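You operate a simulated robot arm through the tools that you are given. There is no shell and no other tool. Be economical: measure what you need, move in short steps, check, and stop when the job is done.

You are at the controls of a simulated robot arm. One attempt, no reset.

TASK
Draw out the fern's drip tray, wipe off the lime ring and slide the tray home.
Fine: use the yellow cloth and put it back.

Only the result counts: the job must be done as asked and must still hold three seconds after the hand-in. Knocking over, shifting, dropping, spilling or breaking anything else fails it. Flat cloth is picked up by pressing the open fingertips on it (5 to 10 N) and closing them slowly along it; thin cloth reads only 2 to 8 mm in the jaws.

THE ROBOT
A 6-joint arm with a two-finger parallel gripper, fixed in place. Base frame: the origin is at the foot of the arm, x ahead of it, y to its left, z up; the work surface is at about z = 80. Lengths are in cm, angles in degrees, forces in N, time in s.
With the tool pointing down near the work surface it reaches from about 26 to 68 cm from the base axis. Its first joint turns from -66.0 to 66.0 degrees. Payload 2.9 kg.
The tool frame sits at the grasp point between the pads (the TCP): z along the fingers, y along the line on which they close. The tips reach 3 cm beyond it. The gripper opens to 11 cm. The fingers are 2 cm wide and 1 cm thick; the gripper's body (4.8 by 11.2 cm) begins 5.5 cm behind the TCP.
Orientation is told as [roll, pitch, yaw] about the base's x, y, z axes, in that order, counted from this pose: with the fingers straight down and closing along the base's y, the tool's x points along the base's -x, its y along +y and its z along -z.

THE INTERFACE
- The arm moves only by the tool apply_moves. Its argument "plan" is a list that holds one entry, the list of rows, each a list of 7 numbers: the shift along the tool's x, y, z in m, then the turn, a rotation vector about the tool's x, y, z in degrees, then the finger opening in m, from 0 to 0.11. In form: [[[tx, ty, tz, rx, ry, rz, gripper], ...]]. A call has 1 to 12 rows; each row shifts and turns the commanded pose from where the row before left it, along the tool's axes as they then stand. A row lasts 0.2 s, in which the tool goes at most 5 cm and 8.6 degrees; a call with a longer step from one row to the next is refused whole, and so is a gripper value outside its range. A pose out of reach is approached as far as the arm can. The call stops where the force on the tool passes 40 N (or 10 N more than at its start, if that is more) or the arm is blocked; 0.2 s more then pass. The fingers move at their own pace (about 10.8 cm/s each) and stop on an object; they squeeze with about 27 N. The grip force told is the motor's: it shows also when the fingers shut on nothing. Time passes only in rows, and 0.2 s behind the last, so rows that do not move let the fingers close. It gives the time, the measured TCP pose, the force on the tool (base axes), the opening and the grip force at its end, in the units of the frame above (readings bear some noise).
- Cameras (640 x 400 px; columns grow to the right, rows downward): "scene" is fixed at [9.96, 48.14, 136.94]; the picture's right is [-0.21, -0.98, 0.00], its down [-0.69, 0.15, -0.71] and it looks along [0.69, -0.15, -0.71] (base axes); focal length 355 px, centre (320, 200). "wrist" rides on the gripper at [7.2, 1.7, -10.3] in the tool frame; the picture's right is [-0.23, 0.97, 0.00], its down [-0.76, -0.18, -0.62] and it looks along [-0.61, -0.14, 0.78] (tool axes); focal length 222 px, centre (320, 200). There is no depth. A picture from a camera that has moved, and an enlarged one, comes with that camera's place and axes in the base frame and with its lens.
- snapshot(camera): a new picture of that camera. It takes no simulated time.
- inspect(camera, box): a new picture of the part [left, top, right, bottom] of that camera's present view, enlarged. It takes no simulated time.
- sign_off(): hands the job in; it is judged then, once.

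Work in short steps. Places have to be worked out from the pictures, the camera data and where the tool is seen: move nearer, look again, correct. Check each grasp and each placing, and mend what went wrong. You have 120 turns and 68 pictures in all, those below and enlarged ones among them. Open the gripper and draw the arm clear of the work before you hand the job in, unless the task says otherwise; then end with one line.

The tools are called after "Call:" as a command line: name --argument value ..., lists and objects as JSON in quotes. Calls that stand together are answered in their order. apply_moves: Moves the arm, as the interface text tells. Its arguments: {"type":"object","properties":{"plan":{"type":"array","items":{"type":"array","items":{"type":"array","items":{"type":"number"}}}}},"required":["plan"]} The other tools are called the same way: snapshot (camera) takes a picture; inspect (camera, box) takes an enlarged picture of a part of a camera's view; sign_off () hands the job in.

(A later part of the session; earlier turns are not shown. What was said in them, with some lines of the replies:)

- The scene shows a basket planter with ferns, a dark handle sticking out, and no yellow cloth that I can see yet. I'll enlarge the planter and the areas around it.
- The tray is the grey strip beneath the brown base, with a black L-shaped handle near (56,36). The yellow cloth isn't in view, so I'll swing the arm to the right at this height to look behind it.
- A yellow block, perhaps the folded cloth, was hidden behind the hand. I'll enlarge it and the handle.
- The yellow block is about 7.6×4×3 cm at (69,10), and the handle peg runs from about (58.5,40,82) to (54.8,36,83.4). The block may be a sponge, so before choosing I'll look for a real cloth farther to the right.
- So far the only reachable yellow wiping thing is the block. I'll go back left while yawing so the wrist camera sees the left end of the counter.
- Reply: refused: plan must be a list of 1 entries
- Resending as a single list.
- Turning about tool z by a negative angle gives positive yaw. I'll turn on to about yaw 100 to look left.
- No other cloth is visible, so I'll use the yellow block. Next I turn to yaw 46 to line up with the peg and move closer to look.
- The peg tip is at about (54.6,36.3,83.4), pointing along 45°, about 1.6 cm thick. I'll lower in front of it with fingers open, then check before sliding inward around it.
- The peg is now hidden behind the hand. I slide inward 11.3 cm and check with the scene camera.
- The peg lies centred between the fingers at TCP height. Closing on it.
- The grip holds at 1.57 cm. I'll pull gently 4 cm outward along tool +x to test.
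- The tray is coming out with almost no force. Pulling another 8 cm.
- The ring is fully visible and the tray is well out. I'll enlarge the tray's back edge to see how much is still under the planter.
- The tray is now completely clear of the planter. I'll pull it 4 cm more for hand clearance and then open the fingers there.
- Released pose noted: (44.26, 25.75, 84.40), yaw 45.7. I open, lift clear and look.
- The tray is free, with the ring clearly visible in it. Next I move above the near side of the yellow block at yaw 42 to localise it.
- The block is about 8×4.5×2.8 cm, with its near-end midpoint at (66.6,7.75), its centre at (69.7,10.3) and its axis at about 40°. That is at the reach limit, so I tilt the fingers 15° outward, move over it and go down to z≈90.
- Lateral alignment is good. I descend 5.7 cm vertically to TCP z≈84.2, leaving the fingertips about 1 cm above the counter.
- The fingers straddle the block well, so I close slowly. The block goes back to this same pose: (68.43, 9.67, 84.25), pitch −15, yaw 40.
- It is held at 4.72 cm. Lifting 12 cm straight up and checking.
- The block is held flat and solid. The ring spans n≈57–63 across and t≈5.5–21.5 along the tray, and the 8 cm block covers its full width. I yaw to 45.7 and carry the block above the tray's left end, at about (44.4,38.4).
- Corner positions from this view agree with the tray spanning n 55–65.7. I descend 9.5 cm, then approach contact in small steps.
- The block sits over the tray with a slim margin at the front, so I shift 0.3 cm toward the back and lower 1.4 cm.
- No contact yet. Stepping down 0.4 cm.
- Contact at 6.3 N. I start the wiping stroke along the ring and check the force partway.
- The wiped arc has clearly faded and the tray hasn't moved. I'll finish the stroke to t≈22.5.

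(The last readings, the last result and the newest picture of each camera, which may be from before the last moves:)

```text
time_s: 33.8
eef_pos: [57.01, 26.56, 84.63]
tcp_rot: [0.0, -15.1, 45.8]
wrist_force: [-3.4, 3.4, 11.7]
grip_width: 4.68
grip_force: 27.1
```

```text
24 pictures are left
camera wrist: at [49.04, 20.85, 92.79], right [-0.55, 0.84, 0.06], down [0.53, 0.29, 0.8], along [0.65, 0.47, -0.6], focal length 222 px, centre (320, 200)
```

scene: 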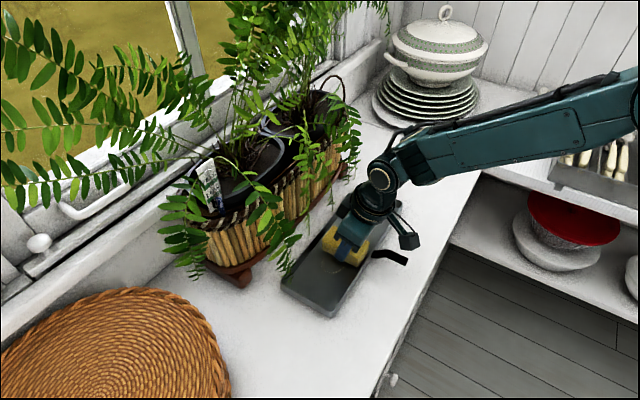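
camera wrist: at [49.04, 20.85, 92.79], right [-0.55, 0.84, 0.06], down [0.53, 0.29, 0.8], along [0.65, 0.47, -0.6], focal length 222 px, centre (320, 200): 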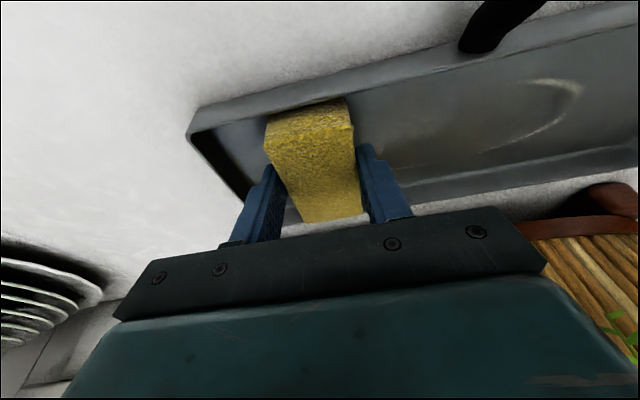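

The ring is fainter. I'll sweep all the way back and forth again.

Call:
apply_moves --plan '[[[0, 0.015, 0, 0, 0, 0, 0.03], [0, 0.015, 0, 0, 0, 0, 0.03], [0, 0.015, 0, 0, 0, 0, 0.03], [0, 0.015, 0, 0, 0, 0, 0.03], [0, 0.015, 0, 0, 0, 0, 0.03], [0, 0.015, 0, 0, 0, 0, 0.03], [0, 0.015, 0, 0, 0, 0, 0.03], [0, 0.015, 0, 0, 0, 0, 0.03], [0, 0.015, 0, 0, 0, 0, 0.03], [0, 0.015, 0, 0, 0, 0, 0.03], [0, 0.015, 0, 0, 0, 0, 0.03], [0, 0.01, 0, 0, 0, 0, 0.03]]]'

Call:
apply_moves --plan '[[[0, -0.015, 0, 0, 0, 0, 0.03], [0, -0.015, 0, 0, 0, 0, 0.03], [0, -0.015, 0, 0, 0, 0, 0.03], [0, -0.015, 0, 0, 0, 0, 0.03], [0, -0.015, 0, 0, 0, 0, 0.03], [0, -0.015, 0, 0, 0, 0, 0.03], [0, -0.015, 0, 0, 0, 0, 0.03], [0, -0.015, 0, 0, 0, 0, 0.03], [0, -0.015, 0, 0, 0, 0, 0.03], [0, -0.015, 0, 0, 0, 0, 0.03], [0, -0.015, 0, 0, 0, 0, 0.03], [0, -0.01, 0, 0, 0, 0, 0.03]]]'

Call:
snapshot --camera "wrist"

```text
time_s: 36.4
eef_pos: [44.41, 38.66, 84.65]
tcp_rot: [0.0, -15.0, 45.8]
wrist_force: [3.4, -2.8, 10.9]
grip_width: 4.68
grip_force: 27.2
```

```text
time_s: 39.0
eef_pos: [56.96, 26.61, 84.62]
tcp_rot: [0.1, -15.1, 45.9]
wrist_force: [-3.0, 3.4, 10.8]
grip_width: 4.69
grip_force: 27.0
```

```text
23 pictures are left
camera wrist: at [49.03, 20.89, 92.76], right [-0.55, 0.84, 0.06], down [0.53, 0.29, 0.8], along [0.65, 0.47, -0.6], focal length 222 px, centre (320, 200)
```

wrist: 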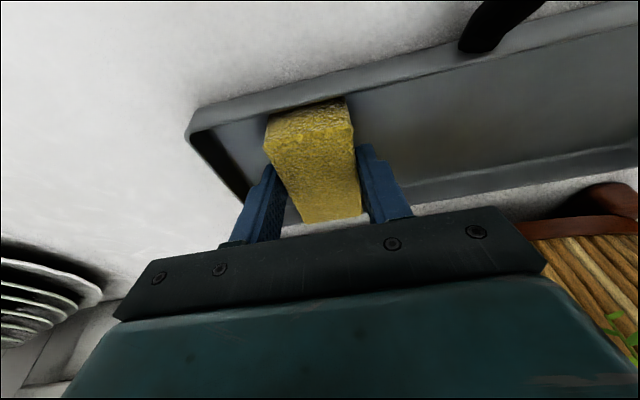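

The ring looks gone. One more round trip for good measure, then I lift.

Call:
apply_moves --plan '[[[0, 0.015, 0, 0, 0, 0, 0.03], [0, 0.015, 0, 0, 0, 0, 0.03], [0, 0.015, 0, 0, 0, 0, 0.03], [0, 0.015, 0, 0, 0, 0, 0.03], [0, 0.015, 0, 0, 0, 0, 0.03], [0, 0.015, 0, 0, 0, 0, 0.03], [0, 0.015, 0, 0, 0, 0, 0.03], [0, 0.015, 0, 0, 0, 0, 0.03], [0, 0.015, 0, 0, 0, 0, 0.03], [0, 0.015, 0, 0, 0, 0, 0.03], [0, 0.015, 0, 0, 0, 0, 0.03], [0, 0.01, 0, 0, 0, 0, 0.03]]]'

Call:
apply_moves --plan '[[[0, -0.015, 0, 0, 0, 0, 0.03], [0, -0.015, 0, 0, 0, 0, 0.03], [0, -0.015, 0, 0, 0, 0, 0.03], [0, -0.015, 0, 0, 0, 0, 0.03], [0, -0.015, 0, 0, 0, 0, 0.03], [0, -0.015, 0, 0, 0, 0, 0.03], [0, -0.015, 0, 0, 0, 0, 0.03], [0, -0.015, 0, 0, 0, 0, 0.03], [0, -0.015, 0, 0, 0, 0, 0.03], [0, -0.015, 0, 0, 0, 0, 0.03], [0, -0.015, 0, 0, 0, 0, 0.03], [0, -0.01, 0, 0, 0, 0, 0.03]]]'

Call:
apply_moves --plan '[[[-0.0026, 0, -0.0097, 0, 0, 0, 0.03], [-0.0078, 0, -0.029, 0, 0, 0, 0.03], [-0.0104, 0, -0.0386, 0, 0, 0, 0.03], [-0.0104, 0, -0.0386, 0, 0, 0, 0.03], [0, -0.045, 0, 0, 0, 0, 0.03], [0, -0.045, 0, 0, 0, 0, 0.03], [0, -0.045, 0, 0, 0, 0, 0.03], [0, 0, 0, 0, 0, 0, 0.03]]]'

Call:
inspect --camera "scene" --box '[270, 175, 420, 325]'

```text
time_s: 41.6
eef_pos: [44.34, 38.8, 84.51]
tcp_rot: [-0.1, -14.9, 45.8]
wrist_force: [1.0, -1.4, 2.8]
grip_width: 4.72
grip_force: 26.9
```

```text
time_s: 44.2
eef_pos: [56.99, 26.56, 84.57]
tcp_rot: [0.0, -15.0, 45.8]
wrist_force: [-1.0, 0.2, 1.1]
grip_width: 4.69
grip_force: 27.0
```

```text
time_s: 46.0
eef_pos: [66.71, 16.96, 96.54]
tcp_rot: [0.0, -14.9, 45.6]
wrist_force: [-0.1, 0.9, -0.6]
grip_width: 4.68
grip_force: 26.7
```

```text
2.67 times, centred on (345, 250) of scene
camera zoom: at [9.97, 48.14, 136.94], right [-0.21, -0.98, 0.0], down [-0.69, 0.15, -0.71], along [0.69, -0.15, -0.71], focal length 947 px, centre (253, 67)
```

zoom: 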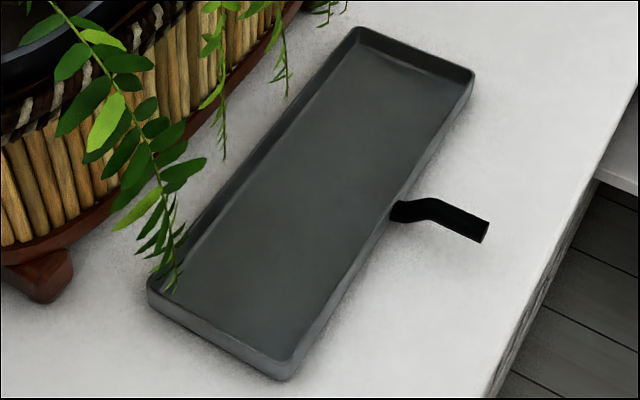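

The tray is clean and hasn't moved. I return the block: yaw back to 40, move over the original spot, then down to just above the counter.

Call:
apply_moves --plan '[[[0, 0, 0, 1.47, 0, 5.5, 0.03], [0.0164, -0.0338, -0.0044, 0, 0, 0, 0.03], [0.0164, -0.0338, -0.0044, 0, 0, 0, 0.03], [0.0098, 0, 0.0367, 0, 0, 0, 0.03], [0.0098, 0, 0.0367, 0, 0, 0, 0.03], [0.0088, 0, 0.033, 0, 0, 0, 0.03], [0, 0, 0, 0, 0, 0, 0.03]]]'

```text
time_s: 47.6
eef_pos: [68.41, 9.68, 85.59]
tcp_rot: [0.0, -15.0, 40.1]
wrist_force: [0.3, 0.2, -0.1]
grip_width: 4.71
grip_force: 26.7
```

Right over the original pose. Lowering the last centimetre in small steps.

Call:
apply_moves --plan '[[[0.0013, 0, 0.0048, 0, 0, 0, 0.03], [0.0011, 0, 0.0041, 0, 0, 0, 0.03], [0.0008, 0, 0.0029, 0, 0, 0, 0.03], [0, 0, 0, 0, 0, 0, 0.03]]]'

Call:
inspect --camera "scene" --box '[372, 133, 472, 203]'

```text
time_s: 48.6
eef_pos: [68.45, 9.68, 84.38]
tcp_rot: [0.1, -15.0, 40.0]
wrist_force: [0.2, -0.9, -0.8]
grip_width: 4.71
grip_force: 27.0
```

```text
5.71 times, centred on (422, 168) of scene
camera zoom: at [9.96, 48.14, 136.94], right [-0.21, -0.98, 0.0], down [-0.69, 0.15, -0.71], along [0.69, -0.15, -0.71], focal length 2029 px, centre (-263, 383)
```

zoom: 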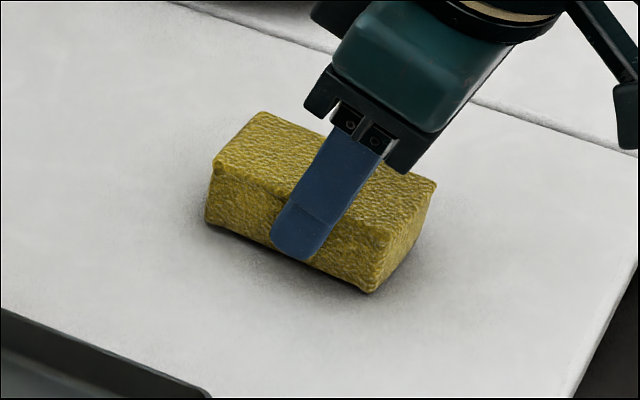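

The block is almost down and within 3 mm of its first place. Lowering another 3 mm.

Call:
apply_moves --plan '[[[0.0005, 0, 0.0019, 0, 0, 0, 0.03], [0.0003, 0, 0.001, 0, 0, 0, 0.03], [0, 0, 0, 0, 0, 0, 0.03]]]'

```text
time_s: 49.4
eef_pos: [68.36, 9.73, 84.18]
tcp_rot: [-0.1, -15.1, 40.1]
wrist_force: [-0.8, 0.0, 7.3]
grip_width: 4.7
grip_force: 26.7
```

Contact. Easing up 1 mm, then opening.

Call:
apply_moves --plan '[[[-0.0003, 0, -0.001, 0, 0, 0, 0.03], [0, 0, 0, 0, 0, 0, 0.05], [0, 0, 0, 0, 0, 0, 0.06], [0, 0, 0, 0, 0, 0, 0.08], [-0.0104, 0, -0.0386, 0, 0, 0, 0.08], [-0.0104, 0, -0.0386, 0, 0, 0, 0.08], [-0.0104, 0, -0.0386, 0, 0, 0, 0.08], [-0.0104, 0, -0.0386, 0, 0, 0, 0.08], [0, 0, 0, 0, 0, 0, 0.08]]]'

Call:
inspect --camera "scene" --box '[382, 143, 462, 193]'

```text
time_s: 51.4
eef_pos: [68.57, 9.71, 100.22]
tcp_rot: [0.0, -15.0, 39.9]
wrist_force: [0.3, -0.2, -0.7]
grip_width: 7.99
grip_force: 0.1
```

```text
8.00 times, centred on (422, 168) of scene
camera zoom: at [9.96, 48.14, 136.94], right [-0.21, -0.98, 0.0], down [-0.69, 0.15, -0.71], along [0.69, -0.15, -0.71], focal length 2841 px, centre (-496, 456)
```

zoom: 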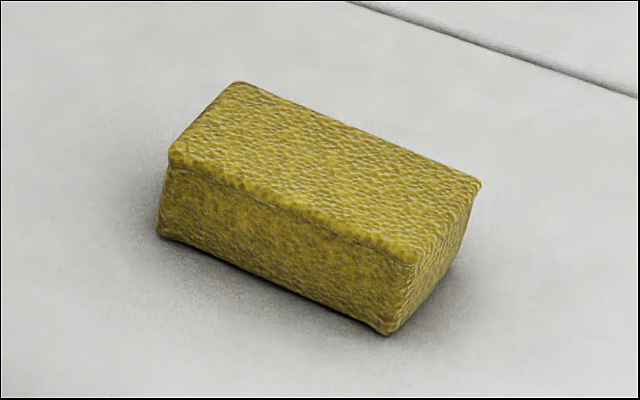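

The block is back within 3 mm, flat. I level the tool, yaw to 45.7 and move above the tray handle's release pose.

Call:
apply_moves --plan '[[[0, 0, 0, 0, 7.5, 0, 0.08], [0, 0, 0, 0, 7.5, 0, 0.08], [0, 0, 0, 0, 0, -5.7, 0.08], [0.0079, 0.0408, 0, 0, 0, 0, 0.06], [0.0079, 0.0408, 0, 0, 0, 0, 0.06], [0.0079, 0.0408, 0, 0, 0, 0, 0.06], [0.0079, 0.0408, 0, 0, 0, 0, 0.06], [0.0079, 0.0408, 0, 0, 0, 0, 0.06], [0.0079, 0.0408, 0, 0, 0, 0, 0.06], [0.0079, 0.0408, 0, 0, 0, 0, 0.06], [0, 0, 0, 0, 0, 0, 0.06]]]'

Call:
snapshot --camera "wrist"

```text
time_s: 53.8
eef_pos: [42.52, 21.4, 99.27]
tcp_rot: [-0.1, 0.1, 45.7]
wrist_force: [-1.3, -0.3, 0.3]
grip_width: 6.0
grip_force: 0.0
out of reach, approached as far as the arm can: row 1, 2
```

```text
19 pictures are left
camera wrist: at [36.25, 17.48, 109.72], right [-0.54, 0.84, 0.0], down [0.66, 0.42, 0.62], along [0.53, 0.34, -0.78], focal length 222 px, centre (320, 200)
```

wrist: 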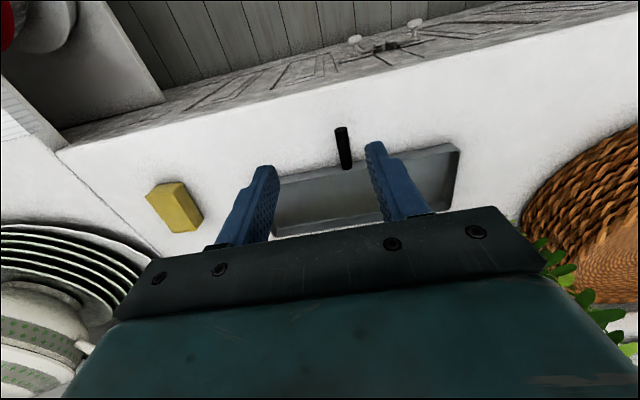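

Clipped reach left me short. I correct to (44.26, 25.75) first and then descend.

Call:
apply_moves --plan '[[[-0.0433, 0.0179, 0, 0, 0, 0, 0.06], [0, 0, 0, 0, 0, 0, 0.06]]]'

Call:
inspect --camera "wrist" --box '[220, 60, 440, 240]'

```text
time_s: 54.4
eef_pos: [44.32, 25.77, 99.32]
tcp_rot: [0.0, 0.0, 45.7]
wrist_force: [0.3, 0.5, -0.6]
grip_width: 6.02
grip_force: 0.1
```

```text
2.22 times, centred on (330, 150) of wrist
camera zoom: at [38.04, 21.8, 109.75], right [-0.54, 0.84, 0.0], down [0.66, 0.42, 0.62], along [0.53, 0.34, -0.78], focal length 494 px, centre (298, 311)
```

zoom: 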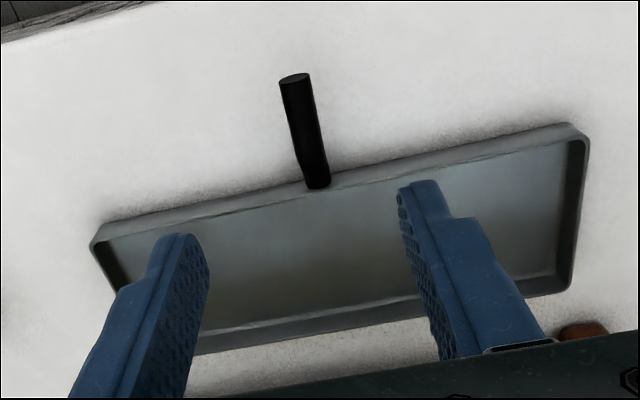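

The handle is centred between the fingers. I descend to z 84.4 and close.

Call:
apply_moves --plan '[[[0, 0, 0.04, 0, 0, 0, 0.06], [0, 0, 0.04, 0, 0, 0, 0.06], [0, 0, 0.04, 0, 0, 0, 0.06], [0, 0, 0.0292, 0, 0, 0, 0.06], [0, 0, 0, 0, 0, 0, 0.06], [0, 0, 0, 0, 0, 0, 0.03], [0, 0, 0, 0, 0, 0, 0.02], [0, 0, 0, 0, 0, 0, 0.008], [0, 0, 0, 0, 0, 0, 0.008]]]'

```text
time_s: 56.4
eef_pos: [44.27, 25.67, 84.47]
tcp_rot: [0.0, 0.0, 45.7]
wrist_force: [0.5, 0.0, 0.0]
grip_width: 1.54
grip_force: 27.1
```

Gripped at 1.54. I push inward 11 cm and check the entry under the planter.

Call:
apply_moves --plan '[[[-0.01, 0, 0, 0, 0, 0, 0.008], [-0.015, 0, 0, 0, 0, 0, 0.008], [-0.015, 0, 0, 0, 0, 0, 0.008], [-0.015, 0, 0, 0, 0, 0, 0.008], [-0.015, 0, 0, 0, 0, 0, 0.008], [-0.015, 0, 0, 0, 0, 0, 0.008], [-0.015, 0, 0, 0, 0, 0, 0.008], [-0.01, 0, 0, 0, 0, 0, 0.008]]]'

Call:
inspect --camera "scene" --box '[200, 140, 400, 300]'

```text
time_s: 58.2
eef_pos: [51.99, 33.55, 84.41]
tcp_rot: [-0.1, -0.1, 45.8]
wrist_force: [-0.3, 0.5, -0.4]
grip_width: 1.54
grip_force: 27.5
```

```text
2.50 times, centred on (300, 220) of scene
camera zoom: at [9.97, 48.15, 136.94], right [-0.21, -0.98, 0.0], down [-0.69, 0.15, -0.71], along [0.69, -0.15, -0.71], focal length 888 px, centre (370, 150)
```

zoom: 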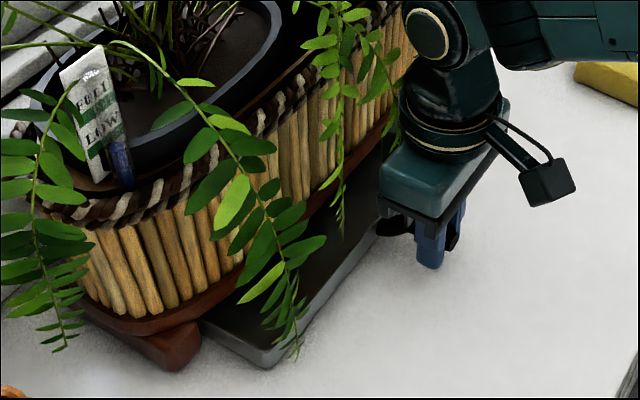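

It is entering cleanly with no force. Pushing the remaining 4.95 cm.

Call:
apply_moves --plan '[[[-0.013, 0.0005, 0, 0, 0, 0, 0.008], [-0.013, 0.0005, 0, 0, 0, 0, 0.008], [-0.012, 0, 0, 0, 0, 0, 0.008], [-0.0115, 0, 0, 0, 0, 0, 0.008], [0, 0, 0, 0, 0, 0, 0.008]]]'

Call:
snapshot --camera "wrist"

```text
time_s: 59.4
eef_pos: [55.37, 37.2, 84.33]
tcp_rot: [0.0, 0.0, 45.8]
wrist_force: [0.9, 0.3, -0.5]
grip_width: 1.53
grip_force: 26.3
```

```text
16 pictures are left
camera wrist: at [49.11, 33.33, 94.79], right [-0.54, 0.84, 0.0], down [0.66, 0.42, 0.62], along [0.52, 0.34, -0.78], focal length 222 px, centre (320, 200)
```

wrist: 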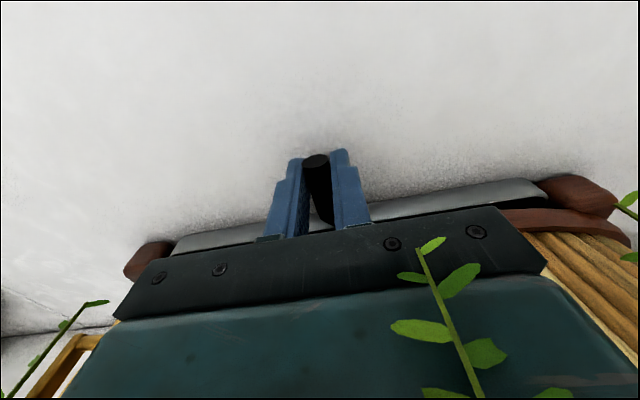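

The tray is back to its original pose. I open, back straight out off the peg, then rise.

Call:
apply_moves --plan '[[[0, 0, 0, 0, 0, 0, 0.03], [0, 0, 0, 0, 0, 0, 0.06], [0, 0, 0, 0, 0, 0, 0.06], [0.03, 0, 0, 0, 0, 0, 0.06], [0.04, 0, 0, 0, 0, 0, 0.06], [0.04, 0, 0, 0, 0, 0, 0.06], [0.02, 0, -0.04, 0, 0, 0, 0.06], [0.02, 0, -0.045, 0, 0, 0, 0.06], [0.02, -0.04, -0.045, 0, 0, 0, 0.06], [0, -0.045, -0.045, 0, 0, 0, 0.06], [0, -0.045, 0, 0, 0, 0, 0.06]]]'

Call:
snapshot --camera "scene"

Call:
inspect --camera "scene" --box '[160, 160, 360, 300]'

```text
refused: row 9 steps farther than a row can; nothing moved
```

```text
15 pictures are left
```

scene: 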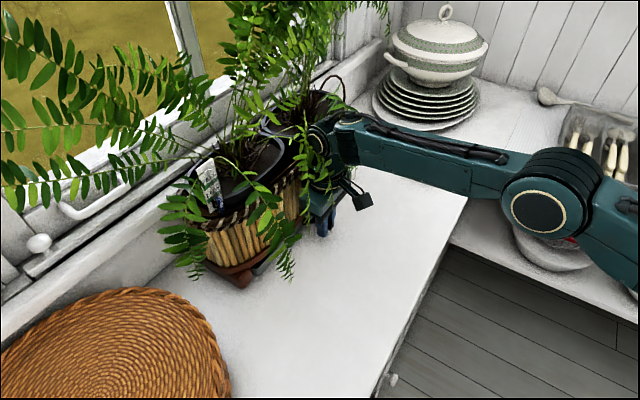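

```text
2.86 times, centred on (260, 230) of scene
camera zoom: at [9.97, 48.15, 136.94], right [-0.21, -0.98, 0.0], down [-0.69, 0.15, -0.71], along [0.69, -0.15, -0.71], focal length 1015 px, centre (491, 114)
```

zoom: 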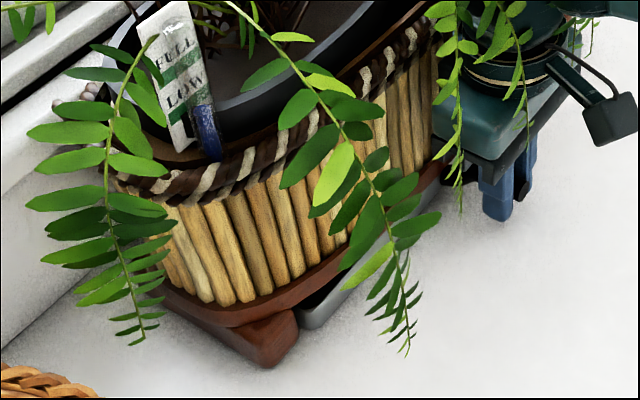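

The row was too long, so nothing moved and the grip still holds. The tray's corner looks 1–2 mm short of its original place, so I nudge 1.5 mm inward before releasing.

Call:
apply_moves --plan '[[[-0.0015, 0, 0, 0, 0, 0, 0.008], [0, 0, 0, 0, 0, 0, 0.008]]]'

Call:
inspect --camera "scene" --box '[160, 160, 360, 300]'

```text
time_s: 60.0
eef_pos: [55.39, 37.34, 84.42]
tcp_rot: [0.0, 0.0, 45.8]
wrist_force: [-0.3, 0.4, -0.6]
grip_width: 1.54
grip_force: 26.7
```

```text
2.86 times, centred on (260, 230) of scene
camera zoom: at [9.97, 48.15, 136.94], right [-0.21, -0.98, 0.0], down [-0.69, 0.15, -0.71], along [0.69, -0.15, -0.71], focal length 1015 px, centre (491, 114)
```

zoom: 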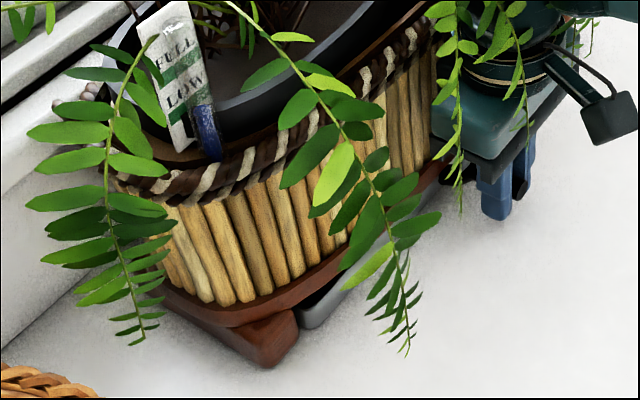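

The tray now matches its original placement and the planter hasn't shifted. Releasing, backing straight out and rising.

Call:
apply_moves --plan '[[[0, 0, 0, 0, 0, 0, 0.03], [0, 0, 0, 0, 0, 0, 0.06], [0, 0, 0, 0, 0, 0, 0.06], [0.03, 0, 0, 0, 0, 0, 0.06], [0.04, 0, 0, 0, 0, 0, 0.06], [0.04, 0, 0, 0, 0, 0, 0.06], [0.02, 0, -0.04, 0, 0, 0, 0.06], [0.02, 0, -0.045, 0, 0, 0, 0.06], [0.02, 0, -0.045, 0, 0, 0, 0.06], [0, -0.02, -0.03, 0, 0, 0, 0.06], [0, 0, 0, 0, 0, 0, 0.06]]]'

Call:
snapshot --camera "scene"

Call:
snapshot --camera "wrist"

Call:
inspect --camera "scene" --box '[160, 160, 360, 300]'

```text
time_s: 62.4
eef_pos: [45.06, 23.76, 100.48]
tcp_rot: [0.0, 0.0, 45.8]
wrist_force: [0.1, 0.0, 0.0]
grip_width: 6.02
grip_force: 0.1
```

```text
12 pictures are left
```

scene: 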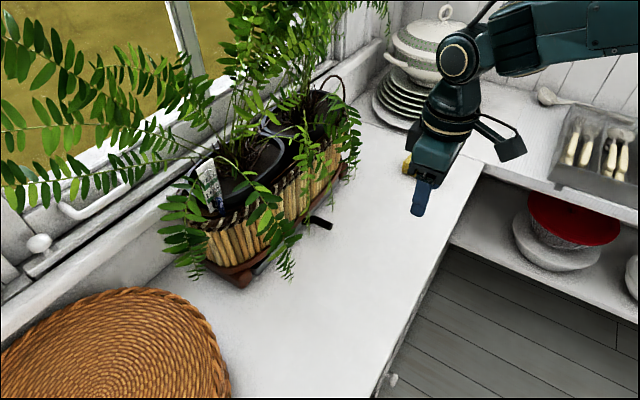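

```text
11 pictures are left
camera wrist: at [38.81, 19.85, 110.81], right [-0.54, 0.84, 0.0], down [0.66, 0.42, 0.62], along [0.52, 0.34, -0.78], focal length 222 px, centre (320, 200)
```

wrist: 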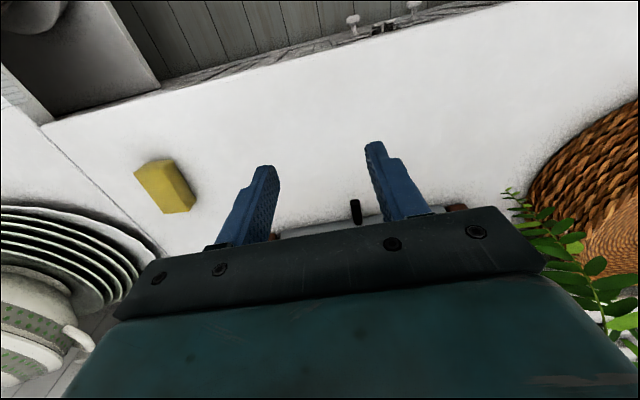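

```text
2.86 times, centred on (260, 230) of scene
camera zoom: at [9.96, 48.14, 136.94], right [-0.21, -0.98, 0.0], down [-0.69, 0.15, -0.71], along [0.69, -0.15, -0.71], focal length 1015 px, centre (491, 114)
```

zoom: 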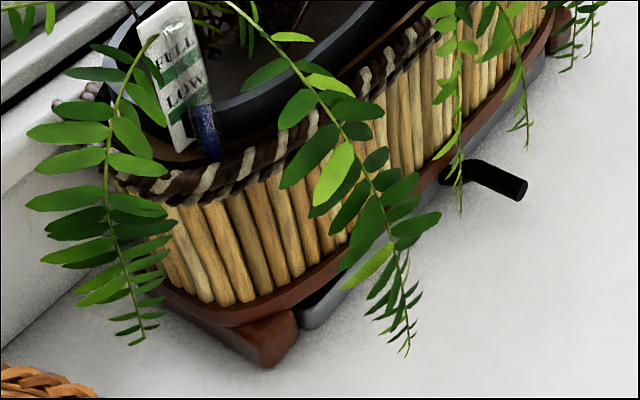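

The tray is home within a couple of millimetres, the block is back in its place, the gripper is open and the arm is clear. Handing in.

Call:
sign_off

```text
The job is handed in.
```

I drew out the tray, wiped the lime ring off until none showed in the camera view, and slid the tray home. The only yellow wiping thing in reach was a sponge-like block, so I took that as the yellow cloth and put it back within about 3 mm of where it was.
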